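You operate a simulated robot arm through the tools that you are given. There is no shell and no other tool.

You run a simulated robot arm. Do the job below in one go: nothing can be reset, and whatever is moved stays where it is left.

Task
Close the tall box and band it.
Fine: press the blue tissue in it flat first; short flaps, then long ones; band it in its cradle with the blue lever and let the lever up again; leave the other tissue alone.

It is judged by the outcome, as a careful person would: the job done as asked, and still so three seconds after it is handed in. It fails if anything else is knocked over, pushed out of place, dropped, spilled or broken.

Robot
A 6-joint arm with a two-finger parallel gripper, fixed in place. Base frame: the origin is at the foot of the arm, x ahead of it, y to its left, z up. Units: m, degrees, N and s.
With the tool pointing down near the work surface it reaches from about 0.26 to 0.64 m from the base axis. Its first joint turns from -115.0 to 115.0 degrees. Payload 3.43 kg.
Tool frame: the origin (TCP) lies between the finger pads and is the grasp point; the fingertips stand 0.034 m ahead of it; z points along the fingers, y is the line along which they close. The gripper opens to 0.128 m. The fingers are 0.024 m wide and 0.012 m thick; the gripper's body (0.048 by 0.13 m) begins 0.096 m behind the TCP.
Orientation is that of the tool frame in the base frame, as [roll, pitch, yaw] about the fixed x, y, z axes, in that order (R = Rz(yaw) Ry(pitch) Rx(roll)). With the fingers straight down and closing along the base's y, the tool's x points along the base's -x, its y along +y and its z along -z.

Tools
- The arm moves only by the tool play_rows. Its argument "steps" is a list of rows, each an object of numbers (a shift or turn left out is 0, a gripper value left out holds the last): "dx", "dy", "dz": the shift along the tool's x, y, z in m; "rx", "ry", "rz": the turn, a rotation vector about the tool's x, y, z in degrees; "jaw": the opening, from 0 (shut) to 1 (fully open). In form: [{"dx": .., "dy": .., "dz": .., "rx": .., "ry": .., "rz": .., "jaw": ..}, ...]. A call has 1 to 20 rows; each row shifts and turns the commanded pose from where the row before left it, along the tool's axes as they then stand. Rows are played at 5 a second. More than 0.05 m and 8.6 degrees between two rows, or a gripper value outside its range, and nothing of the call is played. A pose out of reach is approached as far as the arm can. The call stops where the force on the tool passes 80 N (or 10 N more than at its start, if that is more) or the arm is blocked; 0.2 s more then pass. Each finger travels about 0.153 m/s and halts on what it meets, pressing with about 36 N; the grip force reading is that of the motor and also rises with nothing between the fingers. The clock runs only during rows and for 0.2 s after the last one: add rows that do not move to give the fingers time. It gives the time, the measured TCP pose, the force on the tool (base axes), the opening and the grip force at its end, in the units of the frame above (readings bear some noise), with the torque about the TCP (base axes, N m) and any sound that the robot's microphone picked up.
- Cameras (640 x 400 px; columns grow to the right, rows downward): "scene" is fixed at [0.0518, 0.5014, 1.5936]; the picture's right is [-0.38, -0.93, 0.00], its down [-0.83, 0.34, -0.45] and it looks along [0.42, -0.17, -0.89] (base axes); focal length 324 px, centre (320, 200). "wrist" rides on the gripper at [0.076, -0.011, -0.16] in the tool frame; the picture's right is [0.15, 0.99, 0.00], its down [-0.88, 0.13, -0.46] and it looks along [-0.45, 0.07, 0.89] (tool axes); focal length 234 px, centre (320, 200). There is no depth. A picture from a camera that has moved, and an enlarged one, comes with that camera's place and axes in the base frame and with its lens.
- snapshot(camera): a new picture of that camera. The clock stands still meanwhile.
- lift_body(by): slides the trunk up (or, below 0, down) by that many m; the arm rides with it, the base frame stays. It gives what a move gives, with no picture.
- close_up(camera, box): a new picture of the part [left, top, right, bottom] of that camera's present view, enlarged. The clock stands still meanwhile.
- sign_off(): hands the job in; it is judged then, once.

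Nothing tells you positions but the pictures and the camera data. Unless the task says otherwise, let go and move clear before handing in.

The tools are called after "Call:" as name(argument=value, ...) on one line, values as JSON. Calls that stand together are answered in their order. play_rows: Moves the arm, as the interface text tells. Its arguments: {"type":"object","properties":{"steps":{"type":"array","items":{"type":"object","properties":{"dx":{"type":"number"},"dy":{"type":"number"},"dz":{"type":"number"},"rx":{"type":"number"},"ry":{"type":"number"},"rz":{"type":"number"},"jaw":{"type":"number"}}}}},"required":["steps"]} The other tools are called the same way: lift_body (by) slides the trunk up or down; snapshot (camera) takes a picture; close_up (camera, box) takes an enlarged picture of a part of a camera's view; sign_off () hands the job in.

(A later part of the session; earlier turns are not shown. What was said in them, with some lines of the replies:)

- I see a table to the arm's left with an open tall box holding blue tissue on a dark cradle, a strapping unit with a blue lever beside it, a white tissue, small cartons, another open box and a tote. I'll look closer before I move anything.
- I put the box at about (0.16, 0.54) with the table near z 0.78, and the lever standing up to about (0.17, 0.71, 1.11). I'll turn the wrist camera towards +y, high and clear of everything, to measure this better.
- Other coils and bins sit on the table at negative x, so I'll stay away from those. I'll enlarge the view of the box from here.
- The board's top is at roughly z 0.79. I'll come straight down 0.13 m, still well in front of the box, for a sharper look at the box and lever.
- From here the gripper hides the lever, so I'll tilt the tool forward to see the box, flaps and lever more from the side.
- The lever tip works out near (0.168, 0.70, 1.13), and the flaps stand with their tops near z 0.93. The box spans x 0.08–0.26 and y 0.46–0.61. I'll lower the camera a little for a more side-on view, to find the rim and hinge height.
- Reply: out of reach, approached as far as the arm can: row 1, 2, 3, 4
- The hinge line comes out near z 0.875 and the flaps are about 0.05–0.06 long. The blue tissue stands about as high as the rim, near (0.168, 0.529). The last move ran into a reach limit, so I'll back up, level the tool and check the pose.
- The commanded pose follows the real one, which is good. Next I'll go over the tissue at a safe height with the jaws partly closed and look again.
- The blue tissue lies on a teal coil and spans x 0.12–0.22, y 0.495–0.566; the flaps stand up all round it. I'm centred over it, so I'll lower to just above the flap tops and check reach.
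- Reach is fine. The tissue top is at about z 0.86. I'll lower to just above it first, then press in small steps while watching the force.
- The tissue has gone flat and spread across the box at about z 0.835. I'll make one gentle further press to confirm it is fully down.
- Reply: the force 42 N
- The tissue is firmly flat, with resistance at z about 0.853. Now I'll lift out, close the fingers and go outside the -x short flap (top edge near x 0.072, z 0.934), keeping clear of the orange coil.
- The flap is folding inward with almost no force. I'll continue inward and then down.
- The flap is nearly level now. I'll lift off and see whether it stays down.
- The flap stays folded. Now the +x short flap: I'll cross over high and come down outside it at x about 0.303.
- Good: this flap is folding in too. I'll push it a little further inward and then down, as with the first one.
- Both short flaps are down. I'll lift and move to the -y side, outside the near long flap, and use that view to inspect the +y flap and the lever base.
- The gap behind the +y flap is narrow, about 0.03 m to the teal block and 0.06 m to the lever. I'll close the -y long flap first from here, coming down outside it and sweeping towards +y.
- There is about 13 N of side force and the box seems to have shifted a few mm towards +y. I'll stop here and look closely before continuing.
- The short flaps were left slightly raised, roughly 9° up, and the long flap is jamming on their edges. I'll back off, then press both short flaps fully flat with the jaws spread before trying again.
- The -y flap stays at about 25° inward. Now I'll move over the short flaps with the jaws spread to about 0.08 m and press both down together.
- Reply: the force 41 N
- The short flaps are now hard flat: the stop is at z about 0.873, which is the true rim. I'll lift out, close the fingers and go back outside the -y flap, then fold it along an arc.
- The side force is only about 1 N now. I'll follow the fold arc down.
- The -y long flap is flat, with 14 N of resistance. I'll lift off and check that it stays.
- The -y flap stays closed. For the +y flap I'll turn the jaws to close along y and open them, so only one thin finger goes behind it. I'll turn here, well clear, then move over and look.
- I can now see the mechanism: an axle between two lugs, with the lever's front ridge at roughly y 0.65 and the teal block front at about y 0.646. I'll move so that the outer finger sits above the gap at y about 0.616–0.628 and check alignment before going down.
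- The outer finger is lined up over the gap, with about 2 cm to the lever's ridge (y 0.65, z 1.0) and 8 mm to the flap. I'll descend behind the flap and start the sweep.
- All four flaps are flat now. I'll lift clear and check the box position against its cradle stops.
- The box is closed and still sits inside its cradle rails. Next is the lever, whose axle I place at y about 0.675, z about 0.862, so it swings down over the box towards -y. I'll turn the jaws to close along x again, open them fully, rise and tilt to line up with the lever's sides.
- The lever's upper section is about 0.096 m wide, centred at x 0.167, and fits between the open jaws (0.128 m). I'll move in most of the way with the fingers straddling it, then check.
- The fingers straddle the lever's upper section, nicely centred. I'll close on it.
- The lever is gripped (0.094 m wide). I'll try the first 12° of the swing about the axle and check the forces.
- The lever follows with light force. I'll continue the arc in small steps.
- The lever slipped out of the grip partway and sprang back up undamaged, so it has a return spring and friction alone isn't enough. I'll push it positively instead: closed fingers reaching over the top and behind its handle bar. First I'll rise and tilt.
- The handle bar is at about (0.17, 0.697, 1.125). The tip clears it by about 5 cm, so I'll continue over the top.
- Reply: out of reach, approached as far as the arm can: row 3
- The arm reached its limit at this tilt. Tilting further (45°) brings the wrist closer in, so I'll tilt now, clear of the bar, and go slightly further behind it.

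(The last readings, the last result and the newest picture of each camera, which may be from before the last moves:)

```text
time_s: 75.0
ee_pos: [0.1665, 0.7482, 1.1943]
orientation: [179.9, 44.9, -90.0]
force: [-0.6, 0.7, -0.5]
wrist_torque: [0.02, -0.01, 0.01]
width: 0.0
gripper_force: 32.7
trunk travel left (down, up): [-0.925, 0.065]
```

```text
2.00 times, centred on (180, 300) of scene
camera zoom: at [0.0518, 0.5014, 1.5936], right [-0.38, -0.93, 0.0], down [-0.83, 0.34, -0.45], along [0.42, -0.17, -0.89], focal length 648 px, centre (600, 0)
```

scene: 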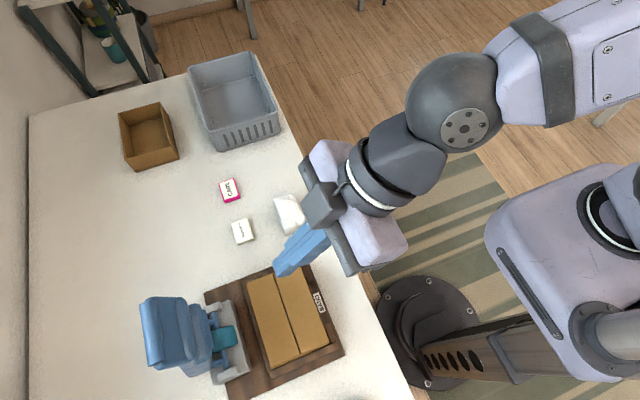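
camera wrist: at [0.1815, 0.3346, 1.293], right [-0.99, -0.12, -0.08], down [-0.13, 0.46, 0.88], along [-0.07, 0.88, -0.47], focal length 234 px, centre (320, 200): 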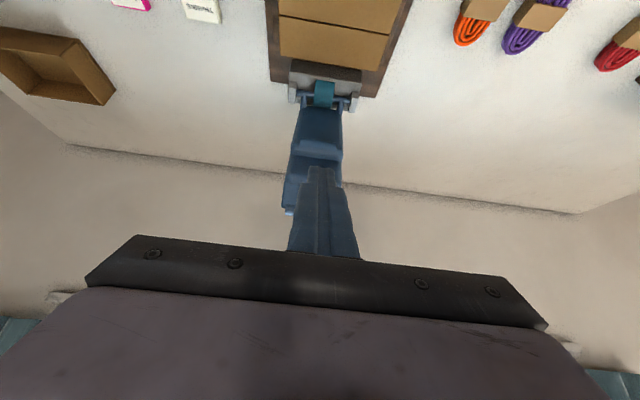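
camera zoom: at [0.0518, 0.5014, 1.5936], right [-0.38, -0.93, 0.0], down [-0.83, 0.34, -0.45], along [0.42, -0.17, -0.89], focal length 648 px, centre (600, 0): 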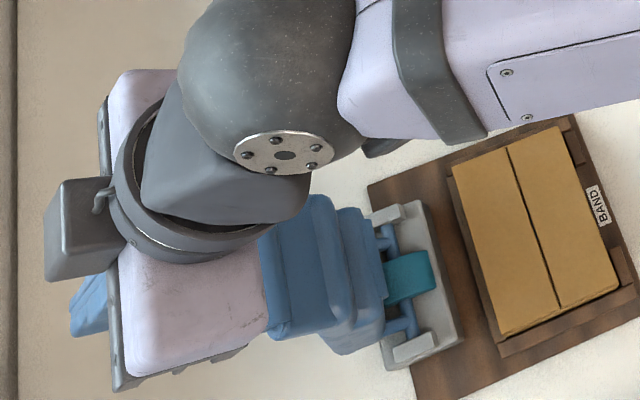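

Call:
play_rows(steps=[{"dx": 0.0184, "dy": -0.003, "dz": 0.0184}, {"dx": 0.0184, "dz": 0.0184}, {}, {}])

Call:
close_up(camera="wrist", box=[200, 0, 440, 260])

Call:
close_up(camera="scene", box=[60, 200, 300, 400])

```text
time_s: 76.0
ee_pos: [0.1692, 0.7462, 1.1449]
orientation: [179.9, 45.0, -90.0]
force: [-0.6, -0.5, 1.2]
wrist_torque: [0.02, 0.0, 0.0]
width: 0.0002
gripper_force: 32.8
trunk travel left (down, up): [-0.925, 0.065]
```

```text
1.54 times, centred on (320, 130) of wrist
camera zoom: at [0.1808, 0.5801, 1.2023], right [-0.99, -0.1, -0.1], down [-0.13, 0.3, 0.94], along [-0.07, 0.95, -0.31], focal length 360 px, centre (320, 308)
```

zoom: 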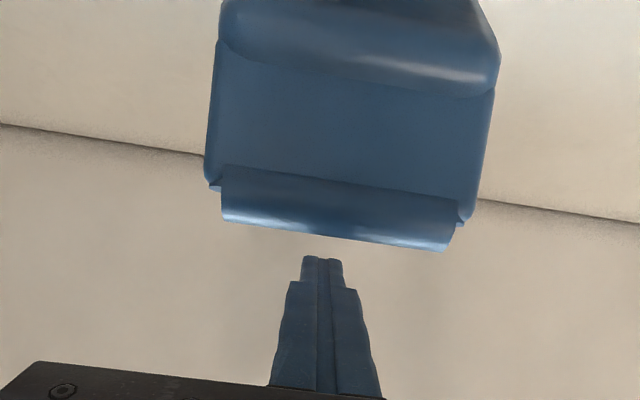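

```text
2.00 times, centred on (180, 300) of scene
camera zoom: at [0.0518, 0.5014, 1.5936], right [-0.38, -0.93, 0.0], down [-0.83, 0.34, -0.45], along [0.42, -0.17, -0.89], focal length 648 px, centre (600, 0)
```

zoom: 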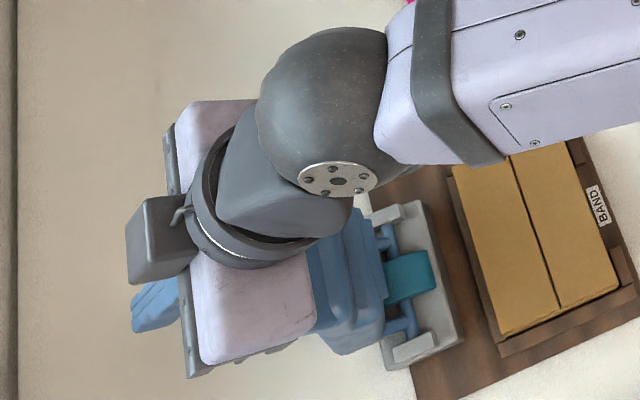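

The finger is behind the bar with about 5 cm of overlap along its length. I'll push towards -y along the arc for the first 15° and check.

Call:
play_rows(steps=[{"dx": 0.0227, "dz": -0.0172}, {"dx": 0.0158, "dz": -0.0167}, {"dx": 0.0173, "dz": -0.0157}, {"dx": 0.0185, "dz": -0.014}, {}])

Call:
close_up(camera="wrist", box=[200, 0, 440, 260])

Call:
close_up(camera="scene", box=[100, 200, 340, 400])

```text
time_s: 77.2
ee_pos: [0.1703, 0.6488, 1.1362]
orientation: [-180.0, 45.0, -90.0]
force: [-0.6, 0.4, 0.9]
wrist_torque: [-0.01, -0.03, 0.0]
width: 0.0
gripper_force: 33.0
trunk travel left (down, up): [-0.925, 0.065]
```

```text
1.54 times, centred on (320, 130) of wrist
camera zoom: at [0.1809, 0.4824, 1.1946], right [-0.99, -0.1, -0.1], down [-0.13, 0.3, 0.94], along [-0.07, 0.95, -0.31], focal length 360 px, centre (320, 308)
```

zoom: 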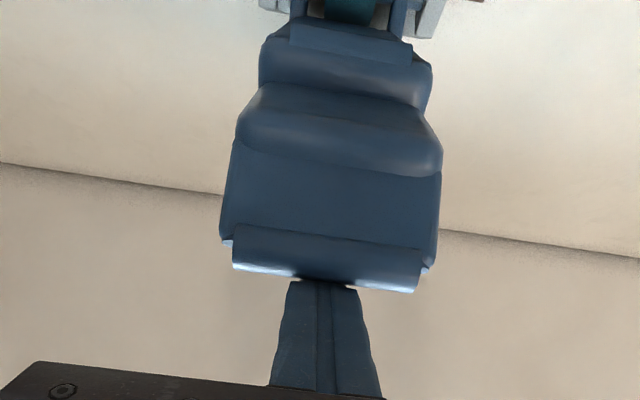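

```text
2.00 times, centred on (220, 300) of scene
camera zoom: at [0.0518, 0.5014, 1.5936], right [-0.38, -0.93, 0.0], down [-0.83, 0.34, -0.45], along [0.42, -0.17, -0.89], focal length 648 px, centre (520, 0)
```

zoom: 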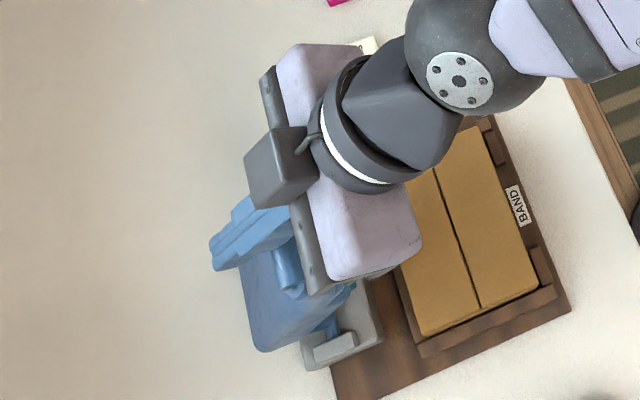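

The finger has hooked behind the bar and the lever is moving with very little force. I'll continue.

Call:
play_rows(steps=[{"dx": 0.0197, "dz": -0.0125}, {"dx": 0.0207, "dz": -0.0107}, {"dx": 0.0215, "dz": -0.0088}, {"dx": 0.0223, "dz": -0.0069}, {}])

Call:
close_up(camera="wrist", box=[200, 0, 440, 260])

Call:
close_up(camera="scene", box=[100, 200, 340, 400])

```text
time_s: 78.4
ee_pos: [0.1682, 0.5621, 1.1031]
orientation: [180.0, 45.0, -89.9]
force: [-0.5, 0.1, 0.0]
wrist_torque: [0.0, -0.02, -0.04]
width: 0.0
gripper_force: 32.4
trunk travel left (down, up): [-0.925, 0.065]
```

```text
1.54 times, centred on (320, 130) of wrist
camera zoom: at [0.1803, 0.3958, 1.1627], right [-0.99, -0.1, -0.1], down [-0.13, 0.3, 0.94], along [-0.07, 0.95, -0.31], focal length 360 px, centre (320, 308)
```

zoom: 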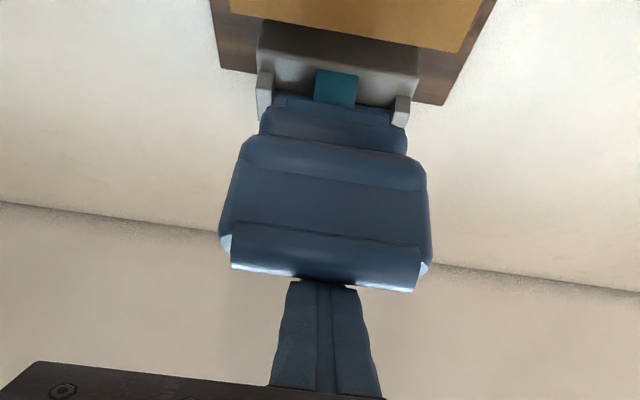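

```text
2.00 times, centred on (220, 300) of scene
camera zoom: at [0.0518, 0.5014, 1.5936], right [-0.38, -0.93, 0.0], down [-0.83, 0.34, -0.45], along [0.42, -0.17, -0.89], focal length 648 px, centre (520, 0)
```

zoom: 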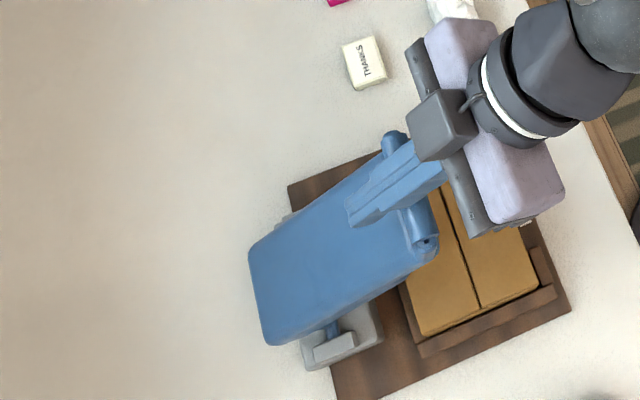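

Call:
play_rows(steps=[{"dx": 0.0227, "dz": -0.0049}, {"dx": 0.023, "dz": -0.003}, {"dx": 0.015, "dz": -0.0002, "ry": 1.5}, {"dx": 0.015, "dz": 0.0, "ry": 1.5}, {}])

Call:
close_up(camera="wrist", box=[200, 0, 440, 260])

Call:
close_up(camera="scene", box=[150, 200, 390, 400])

```text
time_s: 79.6
ee_pos: [0.1699, 0.5032, 1.0556]
orientation: [180.0, 42.0, -90.1]
force: [0.7, 0.3, 1.0]
wrist_torque: [0.01, -0.03, 0.01]
width: 0.0001
gripper_force: 33.0
trunk travel left (down, up): [-0.925, 0.065]
```

```text
1.54 times, centred on (320, 130) of wrist
camera zoom: at [0.1813, 0.3397, 1.1228], right [-0.99, -0.11, -0.1], down [-0.13, 0.35, 0.93], along [-0.07, 0.93, -0.36], focal length 360 px, centre (320, 308)
```

zoom: 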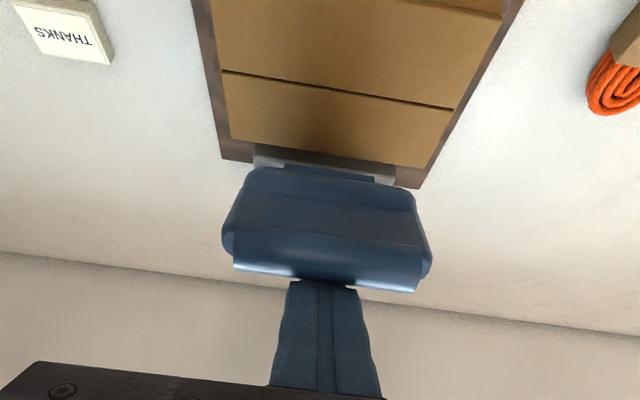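

```text
2.00 times, centred on (270, 300) of scene
camera zoom: at [0.0518, 0.5014, 1.5936], right [-0.38, -0.93, 0.0], down [-0.83, 0.34, -0.45], along [0.42, -0.17, -0.89], focal length 648 px, centre (420, 0)
```

zoom: 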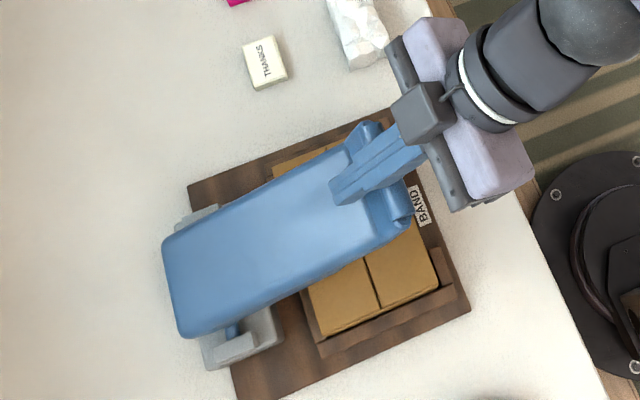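

Call:
play_rows(steps=[{"dx": 0.0169, "dz": 0.0007, "ry": 4}, {"dx": 0.0169, "dz": 0.0056, "ry": 4}, {"dx": 0.016, "dz": 0.0088, "ry": 4}, {}])

Call:
close_up(camera="wrist", box=[200, 0, 440, 260])

Call:
close_up(camera="scene", box=[150, 200, 390, 400])

```text
time_s: 80.6
ee_pos: [0.171, 0.472, 1.0133]
orientation: [-180.0, 30.1, -90.0]
force: [0.7, 0.1, -0.1]
wrist_torque: [-0.01, -0.01, -0.02]
width: 0.0
gripper_force: 32.8
trunk travel left (down, up): [-0.925, 0.065]
```

```text
1.54 times, centred on (320, 130) of wrist
camera zoom: at [0.1817, 0.3265, 1.1133], right [-0.99, -0.13, -0.07], down [-0.13, 0.53, 0.83], along [-0.07, 0.84, -0.55], focal length 360 px, centre (320, 308)
```

zoom: 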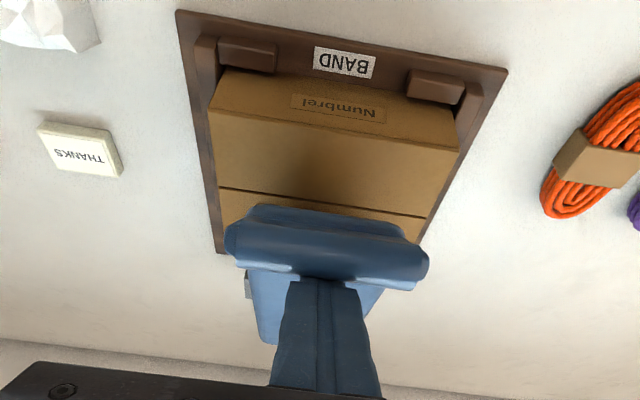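

```text
2.00 times, centred on (270, 300) of scene
camera zoom: at [0.0518, 0.5014, 1.5936], right [-0.38, -0.93, 0.0], down [-0.83, 0.34, -0.45], along [0.42, -0.17, -0.89], focal length 648 px, centre (420, 0)
```

zoom: 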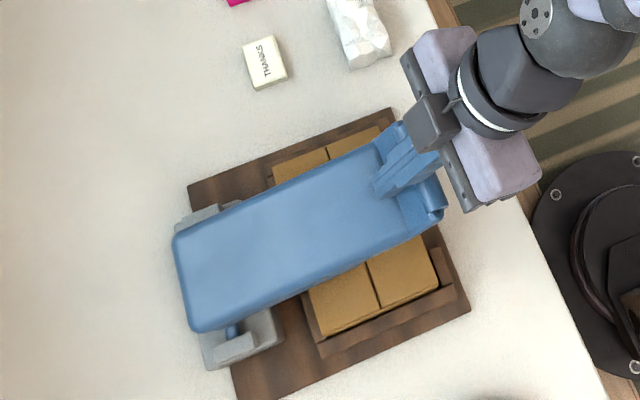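

Call:
play_rows(steps=[{"dx": 0.0139, "dz": 0.0121, "ry": 4}, {"dx": 0.0063, "dz": 0.007, "ry": 2}, {"dx": 0.0063, "dz": 0.007, "ry": 2}, {}])

Call:
close_up(camera="wrist", box=[200, 0, 440, 260])

Call:
close_up(camera="scene", box=[150, 200, 390, 400])

```text
time_s: 81.6
ee_pos: [0.1706, 0.4591, 0.9786]
orientation: [180.0, 22.1, -90.0]
force: [-0.1, -0.4, -0.1]
wrist_torque: [0.03, 0.0, -0.04]
width: 0.0002
gripper_force: 33.3
trunk travel left (down, up): [-0.925, 0.065]
```

```text
1.54 times, centred on (320, 130) of wrist
camera zoom: at [0.1818, 0.3299, 1.0975], right [-0.99, -0.14, -0.05], down [-0.13, 0.65, 0.75], along [-0.07, 0.75, -0.66], focal length 360 px, centre (320, 308)
```

zoom: 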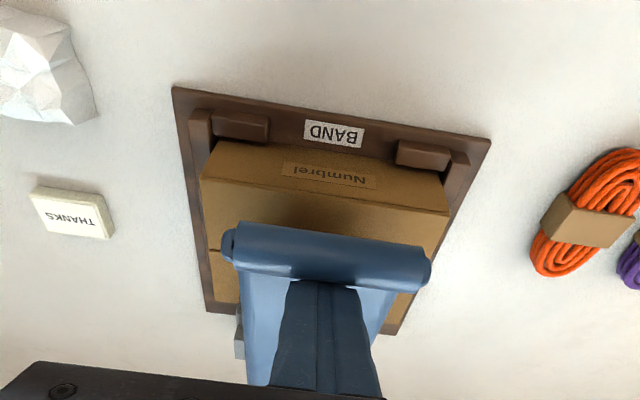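

```text
2.00 times, centred on (270, 300) of scene
camera zoom: at [0.0518, 0.5014, 1.5936], right [-0.38, -0.93, 0.0], down [-0.83, 0.34, -0.45], along [0.42, -0.17, -0.89], focal length 648 px, centre (420, 0)
```

zoom: 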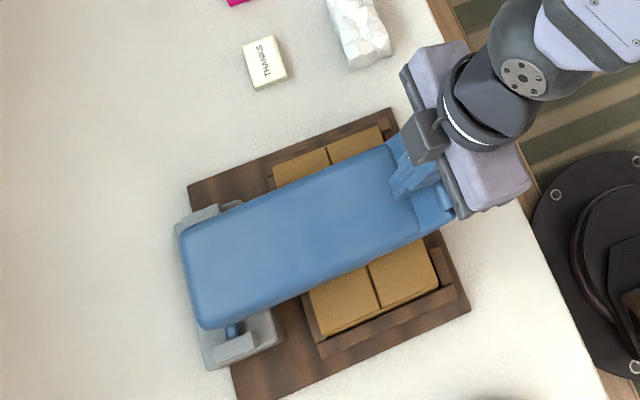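

Call:
play_rows(steps=[{"dx": 0.0047, "dz": 0.0089, "ry": 2}, {"dx": 0.0043, "dz": 0.0091, "ry": 2}, {}])

Call:
close_up(camera="wrist", box=[200, 0, 440, 260])

```text
time_s: 82.4
ee_pos: [0.1709, 0.4578, 0.9598]
orientation: [179.9, 18.0, -90.0]
force: [0.1, 0.3, -0.5]
wrist_torque: [-0.04, 0.0, -0.02]
width: 0.0
gripper_force: 33.1
trunk travel left (down, up): [-0.925, 0.065]
```

```text
1.54 times, centred on (320, 130) of wrist
camera zoom: at [0.1824, 0.3373, 1.087], right [-0.99, -0.14, -0.05], down [-0.13, 0.7, 0.71], along [-0.07, 0.7, -0.71], focal length 360 px, centre (320, 308)
```

zoom: 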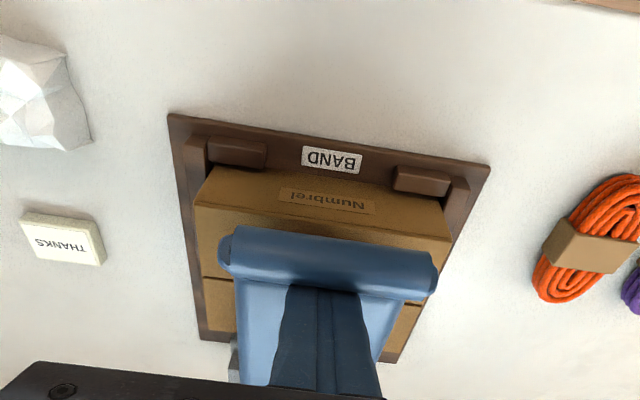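

Call:
play_rows(steps=[{"dx": 0.0023, "dz": 0.0056}, {"dx": 0.0023, "dz": 0.0056}, {"dx": 0.0021, "dz": 0.0057}, {}])

Call:
close_up(camera="wrist", box=[200, 0, 440, 260])

Call:
close_up(camera="scene", box=[150, 200, 390, 400])

```text
time_s: 83.4
ee_pos: [0.1693, 0.4584, 0.9392]
orientation: [180.0, 18.0, -89.9]
force: [-0.2, 0.6, -0.5]
wrist_torque: [-0.04, -0.02, 0.03]
width: 0.0
gripper_force: 33.1
trunk travel left (down, up): [-0.925, 0.065]
```

```text
1.54 times, centred on (320, 130) of wrist
camera zoom: at [0.1815, 0.3367, 1.0679], right [-0.99, -0.14, -0.05], down [-0.13, 0.7, 0.71], along [-0.07, 0.7, -0.71], focal length 360 px, centre (320, 308)
```

zoom: 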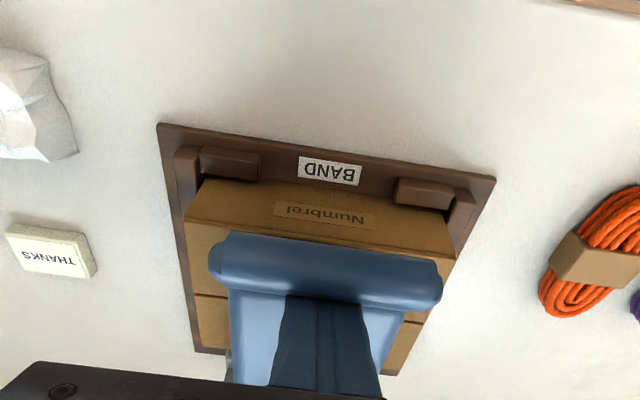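

```text
2.00 times, centred on (270, 300) of scene
camera zoom: at [0.0518, 0.5014, 1.5936], right [-0.38, -0.93, 0.0], down [-0.83, 0.34, -0.45], along [0.42, -0.17, -0.89], focal length 648 px, centre (420, 0)
```

zoom: 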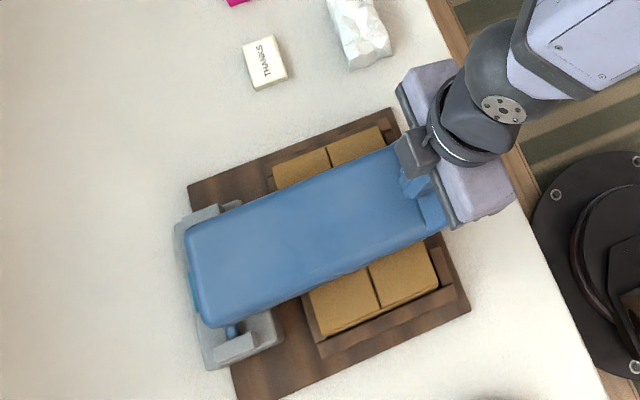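

Call:
play_rows(steps=[{"dx": 0.0015, "dz": 0.0038}, {"dx": 0.0015, "dz": 0.0038}, {"dx": 0.0015, "dz": 0.0038}, {}])

Call:
close_up(camera="wrist", box=[200, 0, 440, 260])

```text
time_s: 84.4
ee_pos: [0.1707, 0.4572, 0.9278]
orientation: [-179.8, 18.1, -90.0]
force: [0.0, 3.5, 1.9]
wrist_torque: [-0.13, -0.01, 0.0]
width: 0.0
gripper_force: 32.8
trunk travel left (down, up): [-0.925, 0.065]
```

```text
1.54 times, centred on (320, 130) of wrist
camera zoom: at [0.182, 0.336, 1.0558], right [-0.99, -0.14, -0.05], down [-0.13, 0.7, 0.71], along [-0.07, 0.7, -0.71], focal length 360 px, centre (320, 308)
```

zoom: 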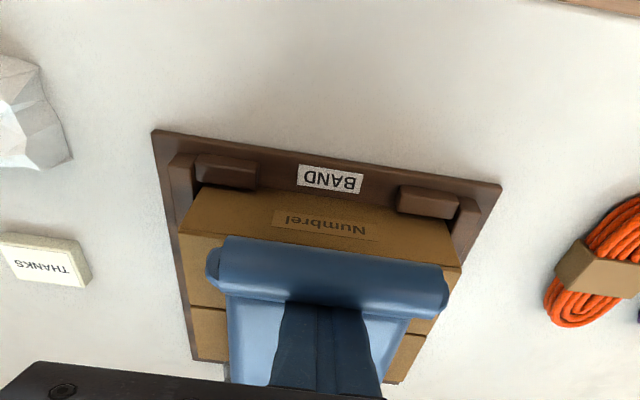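

Call:
play_rows(steps=[{"dx": 0.0009, "dz": 0.0029}, {"dx": 0.0009, "dz": 0.0029}, {"dx": 0.0009, "dz": 0.0029}, {}])

Call:
close_up(camera="wrist", box=[200, 0, 440, 260])

Call:
close_up(camera="scene", box=[150, 200, 390, 400])

```text
time_s: 85.4
ee_pos: [0.1707, 0.4586, 0.9206]
orientation: [-180.0, 18.3, -90.0]
force: [-1.8, 13.6, 14.2]
wrist_torque: [-0.77, -0.04, -0.07]
width: 0.0
gripper_force: 33.0
trunk travel left (down, up): [-0.925, 0.065]
```

```text
1.54 times, centred on (320, 130) of wrist
camera zoom: at [0.1819, 0.3372, 1.0481], right [-0.99, -0.14, -0.05], down [-0.13, 0.69, 0.71], along [-0.06, 0.71, -0.7], focal length 360 px, centre (320, 308)
```

zoom: 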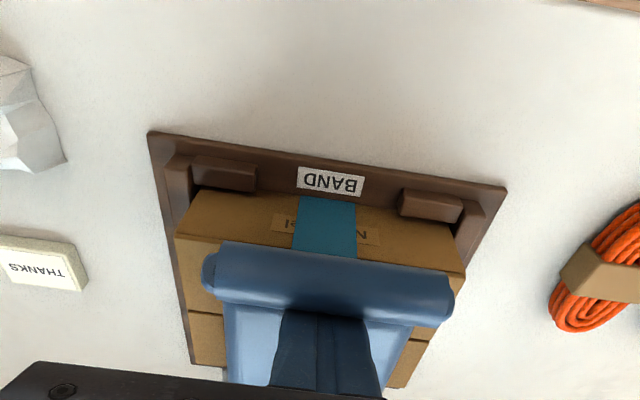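

```text
2.00 times, centred on (270, 300) of scene
camera zoom: at [0.0518, 0.5014, 1.5936], right [-0.38, -0.93, 0.0], down [-0.83, 0.34, -0.45], along [0.42, -0.17, -0.89], focal length 648 px, centre (420, 0)
```

zoom: 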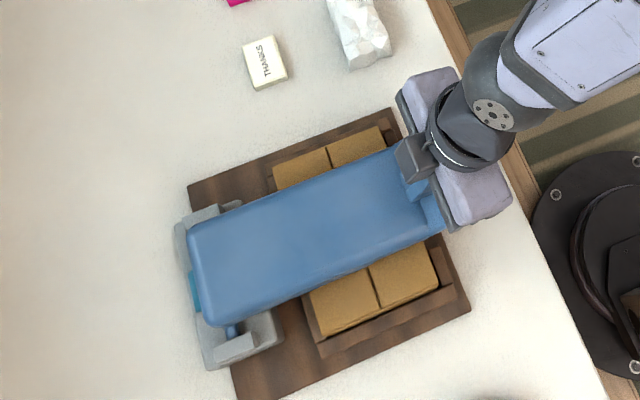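

The teal band has now gone over the box, under the lever. I'll let the lever up under control by retracing the same arc with the finger, and check partway.

Call:
play_rows(steps=[{}, {"dx": -0.0023, "dz": -0.0071}, {"dx": -0.004, "dz": -0.0105}, {"dx": -0.0058, "dz": -0.0198}, {"dx": -0.007, "dz": -0.0175, "ry": -4}, {"dx": -0.0129, "dz": -0.0134, "ry": -4}, {"dx": -0.013, "dz": -0.013, "ry": -4}, {}])

Call:
close_up(camera="wrist", box=[200, 0, 440, 260])

Call:
close_up(camera="scene", box=[150, 200, 390, 400])

```text
time_s: 87.2
ee_pos: [0.1703, 0.4711, 1.0103]
orientation: [180.0, 29.9, -90.0]
force: [0.0, 0.8, 0.8]
wrist_torque: [-0.01, -0.02, -0.04]
width: 0.0001
gripper_force: 32.8
trunk travel left (down, up): [-0.925, 0.065]
```

```text
1.54 times, centred on (320, 130) of wrist
camera zoom: at [0.1821, 0.3258, 1.1104], right [-0.99, -0.13, -0.07], down [-0.13, 0.54, 0.83], along [-0.07, 0.84, -0.55], focal length 360 px, centre (320, 308)
```

zoom: 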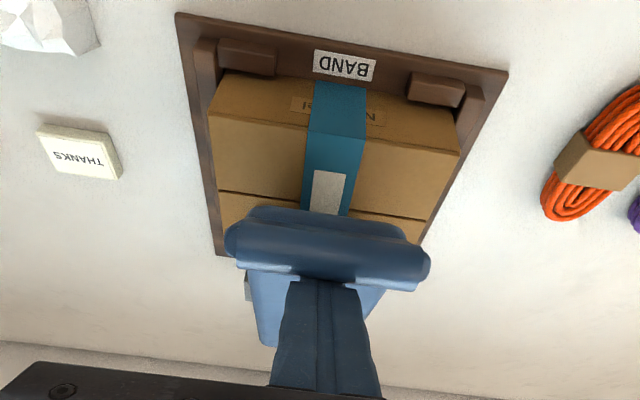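

```text
2.00 times, centred on (270, 300) of scene
camera zoom: at [0.0518, 0.5014, 1.5936], right [-0.38, -0.93, 0.0], down [-0.83, 0.34, -0.45], along [0.42, -0.17, -0.89], focal length 648 px, centre (420, 0)
```

zoom: 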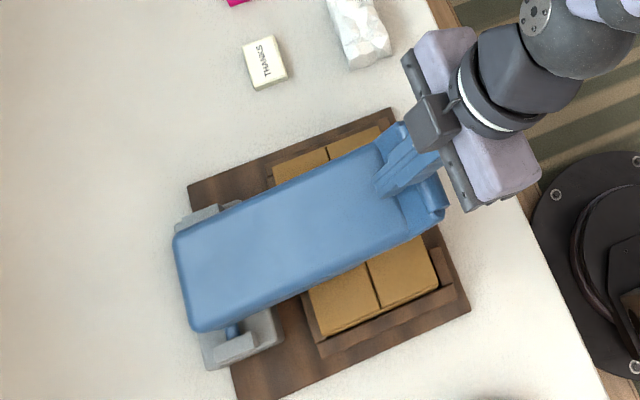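

The band is on the box with its seal, and the lever follows the finger up. I'll continue the reverse arc.

Call:
play_rows(steps=[{"dx": -0.0158, "dz": -0.009, "ry": -4}, {"dx": -0.0165, "dz": -0.0067, "ry": -4}, {"dx": -0.0168, "dz": -0.0018, "ry": -4}, {"dx": -0.0305, "dz": -0.0032, "ry": -3}, {"dx": -0.023, "dz": 0.003}, {"dx": -0.0223, "dz": 0.006}, {"dx": -0.0228, "dz": 0.0058}, {}])

Call:
close_up(camera="wrist", box=[200, 0, 440, 260])

Call:
close_up(camera="scene", box=[100, 200, 340, 400])

```text
time_s: 89.0
ee_pos: [0.1713, 0.5819, 1.1167]
orientation: [-180.0, 45.1, -90.0]
force: [-0.1, 0.2, 0.6]
wrist_torque: [0.02, 0.01, -0.02]
width: 0.0
gripper_force: 33.4
trunk travel left (down, up): [-0.925, 0.065]
```

```text
1.54 times, centred on (320, 130) of wrist
camera zoom: at [0.1822, 0.4164, 1.174], right [-0.99, -0.1, -0.1], down [-0.13, 0.3, 0.94], along [-0.07, 0.95, -0.31], focal length 360 px, centre (320, 308)
```

zoom: 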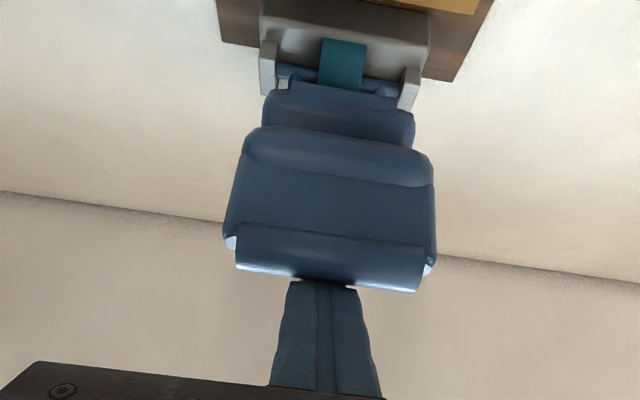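

```text
2.00 times, centred on (220, 300) of scene
camera zoom: at [0.0518, 0.5014, 1.5936], right [-0.38, -0.93, 0.0], down [-0.83, 0.34, -0.45], along [0.42, -0.17, -0.89], focal length 648 px, centre (520, 0)
```

zoom: 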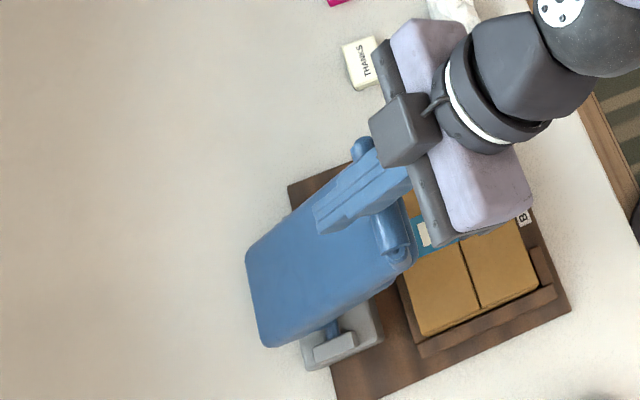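

Call:
play_rows(steps=[{"dx": -0.0215, "dz": 0.0088}, {"dx": -0.0207, "dz": 0.0107}, {"dx": -0.0197, "dz": 0.0127}, {"dx": -0.0185, "dz": 0.0139}, {"dx": -0.0173, "dz": 0.0157}, {"dx": -0.0158, "dz": 0.0167}, {"dx": -0.0227, "dz": 0.0172}, {}, {}])

Call:
close_up(camera="wrist", box=[200, 0, 440, 260])

Call:
close_up(camera="scene", box=[60, 200, 300, 400])

```text
time_s: 91.0
ee_pos: [0.173, 0.7462, 1.1435]
orientation: [180.0, 44.9, -89.9]
force: [-0.7, -0.3, -0.9]
wrist_torque: [0.03, 0.01, 0.02]
width: 0.0003
gripper_force: 33.1
trunk travel left (down, up): [-0.925, 0.065]
```

```text
1.54 times, centred on (320, 130) of wrist
camera zoom: at [0.1834, 0.58, 1.2022], right [-0.99, -0.1, -0.1], down [-0.13, 0.3, 0.94], along [-0.07, 0.95, -0.31], focal length 360 px, centre (320, 308)
```

zoom: 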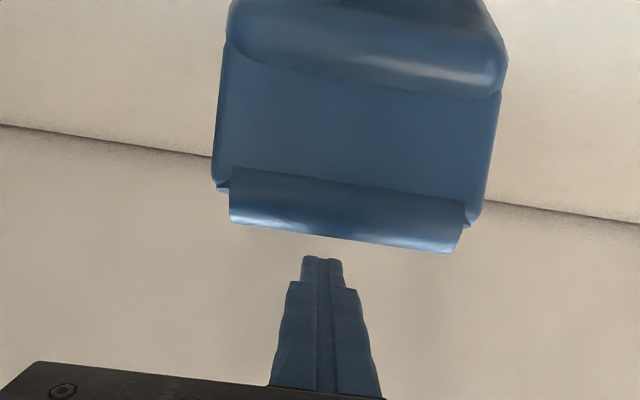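

```text
2.00 times, centred on (180, 300) of scene
camera zoom: at [0.0518, 0.5014, 1.5936], right [-0.38, -0.93, 0.0], down [-0.83, 0.34, -0.45], along [0.42, -0.17, -0.89], focal length 648 px, centre (600, 0)
```

zoom: 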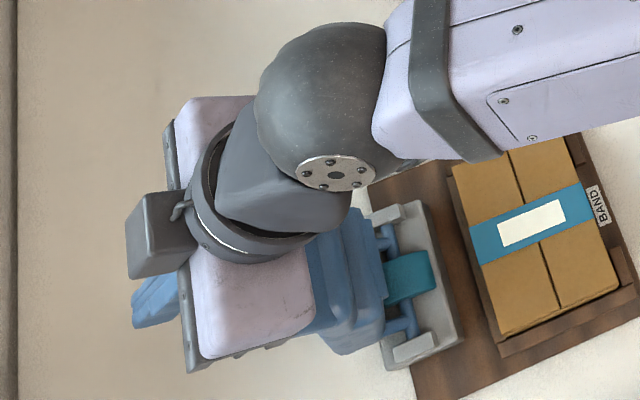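

The lever is fully up again and the box is banded. I'll retreat by rising behind the bar, going back over the top and levelling the tool clear of everything.

Call:
play_rows(steps=[{"dx": -0.0195, "dz": -0.0195}, {"dx": -0.0195, "dz": -0.0195}, {"dx": 0.012, "dz": -0.0375}, {"dx": 0.0318, "dz": -0.0318}, {"dx": 0.0318, "dz": -0.0318}, {"dx": 0.0318, "dz": -0.0318}, {"dx": 0.0318, "dz": -0.0318}, {"dx": 0.0318, "dz": -0.0318}, {"dx": 0.0318, "dz": -0.0318}, {"ry": 8}, {"ry": 8}, {"ry": 8}, {"ry": 8}, {"ry": 8}, {"ry": 5}, {}, {}])

Call:
snapshot(camera="scene")

Call:
snapshot(camera="wrist")

```text
time_s: 94.6
ee_pos: [0.1717, 0.4401, 1.2161]
orientation: [180.0, -0.1, -89.9]
force: [0.2, 0.0, -0.7]
wrist_torque: [-0.02, -0.01, -0.01]
width: 0.0
gripper_force: 33.6
trunk travel left (down, up): [-0.925, 0.065]
```

```text
taken
```

scene: 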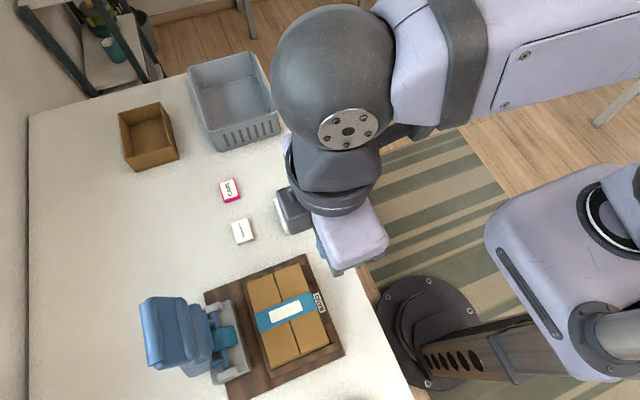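

```text
taken
camera wrist: at [0.1823, 0.3653, 1.3749], right [-0.99, -0.15, 0.0], down [-0.13, 0.88, 0.45], along [-0.07, 0.45, -0.89], focal length 234 px, centre (320, 200)
```

wrist: 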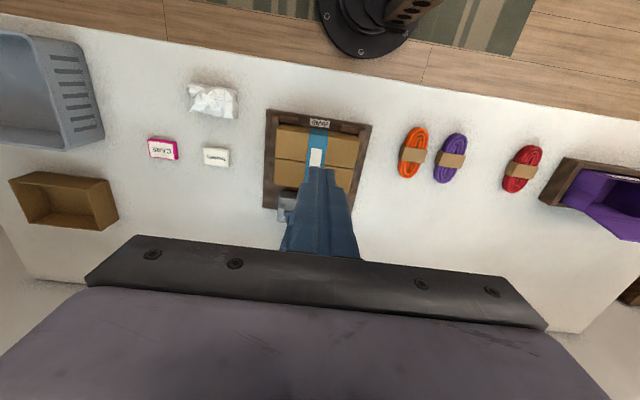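

Everything looks in place. I'll move back a little more and take one last close look at the banded box and the other items.

Call:
play_rows(steps=[{"dx": 0.04, "dz": -0.03}, {"dx": 0.04, "dz": -0.03}, {"dx": 0.03, "dz": -0.03}, {}, {}])

Call:
close_up(camera="scene", box=[130, 170, 350, 400])

Call:
close_up(camera="wrist", box=[180, 90, 460, 260])

```text
time_s: 95.8
ee_pos: [0.1702, 0.3313, 1.3058]
orientation: [-180.0, 0.0, -90.0]
force: [-0.2, 0.0, 0.0]
wrist_torque: [0.04, -0.02, 0.0]
width: 0.0
gripper_force: 32.6
trunk travel left (down, up): [-0.925, 0.065]
```

```text
1.74 times, centred on (240, 285) of scene
camera zoom: at [0.0518, 0.5014, 1.5936], right [-0.38, -0.93, 0.0], down [-0.83, 0.34, -0.45], along [0.42, -0.17, -0.89], focal length 564 px, centre (459, 52)
```

zoom: 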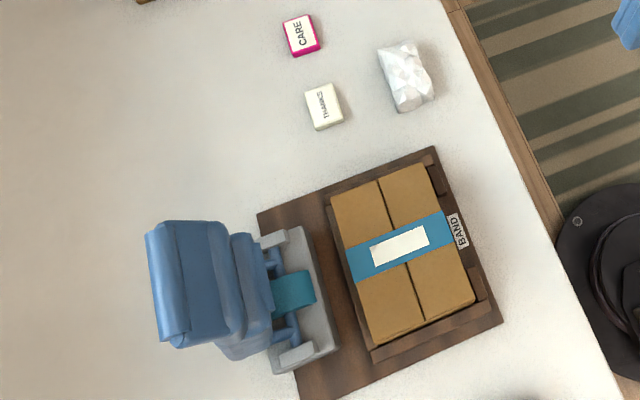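

```text
2.29 times, centred on (320, 175) of wrist
camera zoom: at [0.1817, 0.2548, 1.4644], right [-0.99, -0.15, 0.0], down [-0.13, 0.88, 0.46], along [-0.07, 0.45, -0.89], focal length 535 px, centre (320, 257)
```

zoom: 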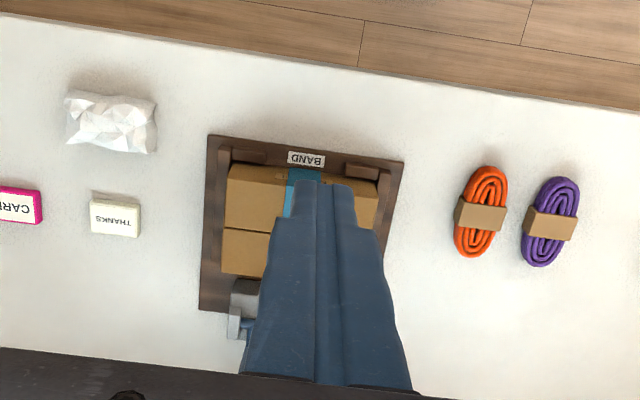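

The tall box is closed, sits in its cradle and has the band over it. The lever is up, the white tissue, cards and coils look undisturbed, and the arm is clear, so I'm handing the job in.

Call:
sign_off()

```text
The job is handed in.
```

The tall box is closed and banded in its cradle, and the job is handed in. The final pictures showed the band across the lid and the lever upright again. The white tissue was untouched, and the cards and coils near the box had not moved.

- **Order:** I pressed the blue tissue flat first, then closed the two short flaps, then the two long ones.
- **Box shift:** The first push on a long flap caught on the short flaps, and the box slid about 5 mm. I pressed the short flaps fully flat and carried on. The box stayed inside its cradle rails, so I did not push it back.
- **Lever slip:** My first try at the lever, gripping it by its sides, slipped partway down and it sprang back up with no visible damage. I then pushed it down from behind its handle bar. Once the band was on, I let it up slowly against the fingers.
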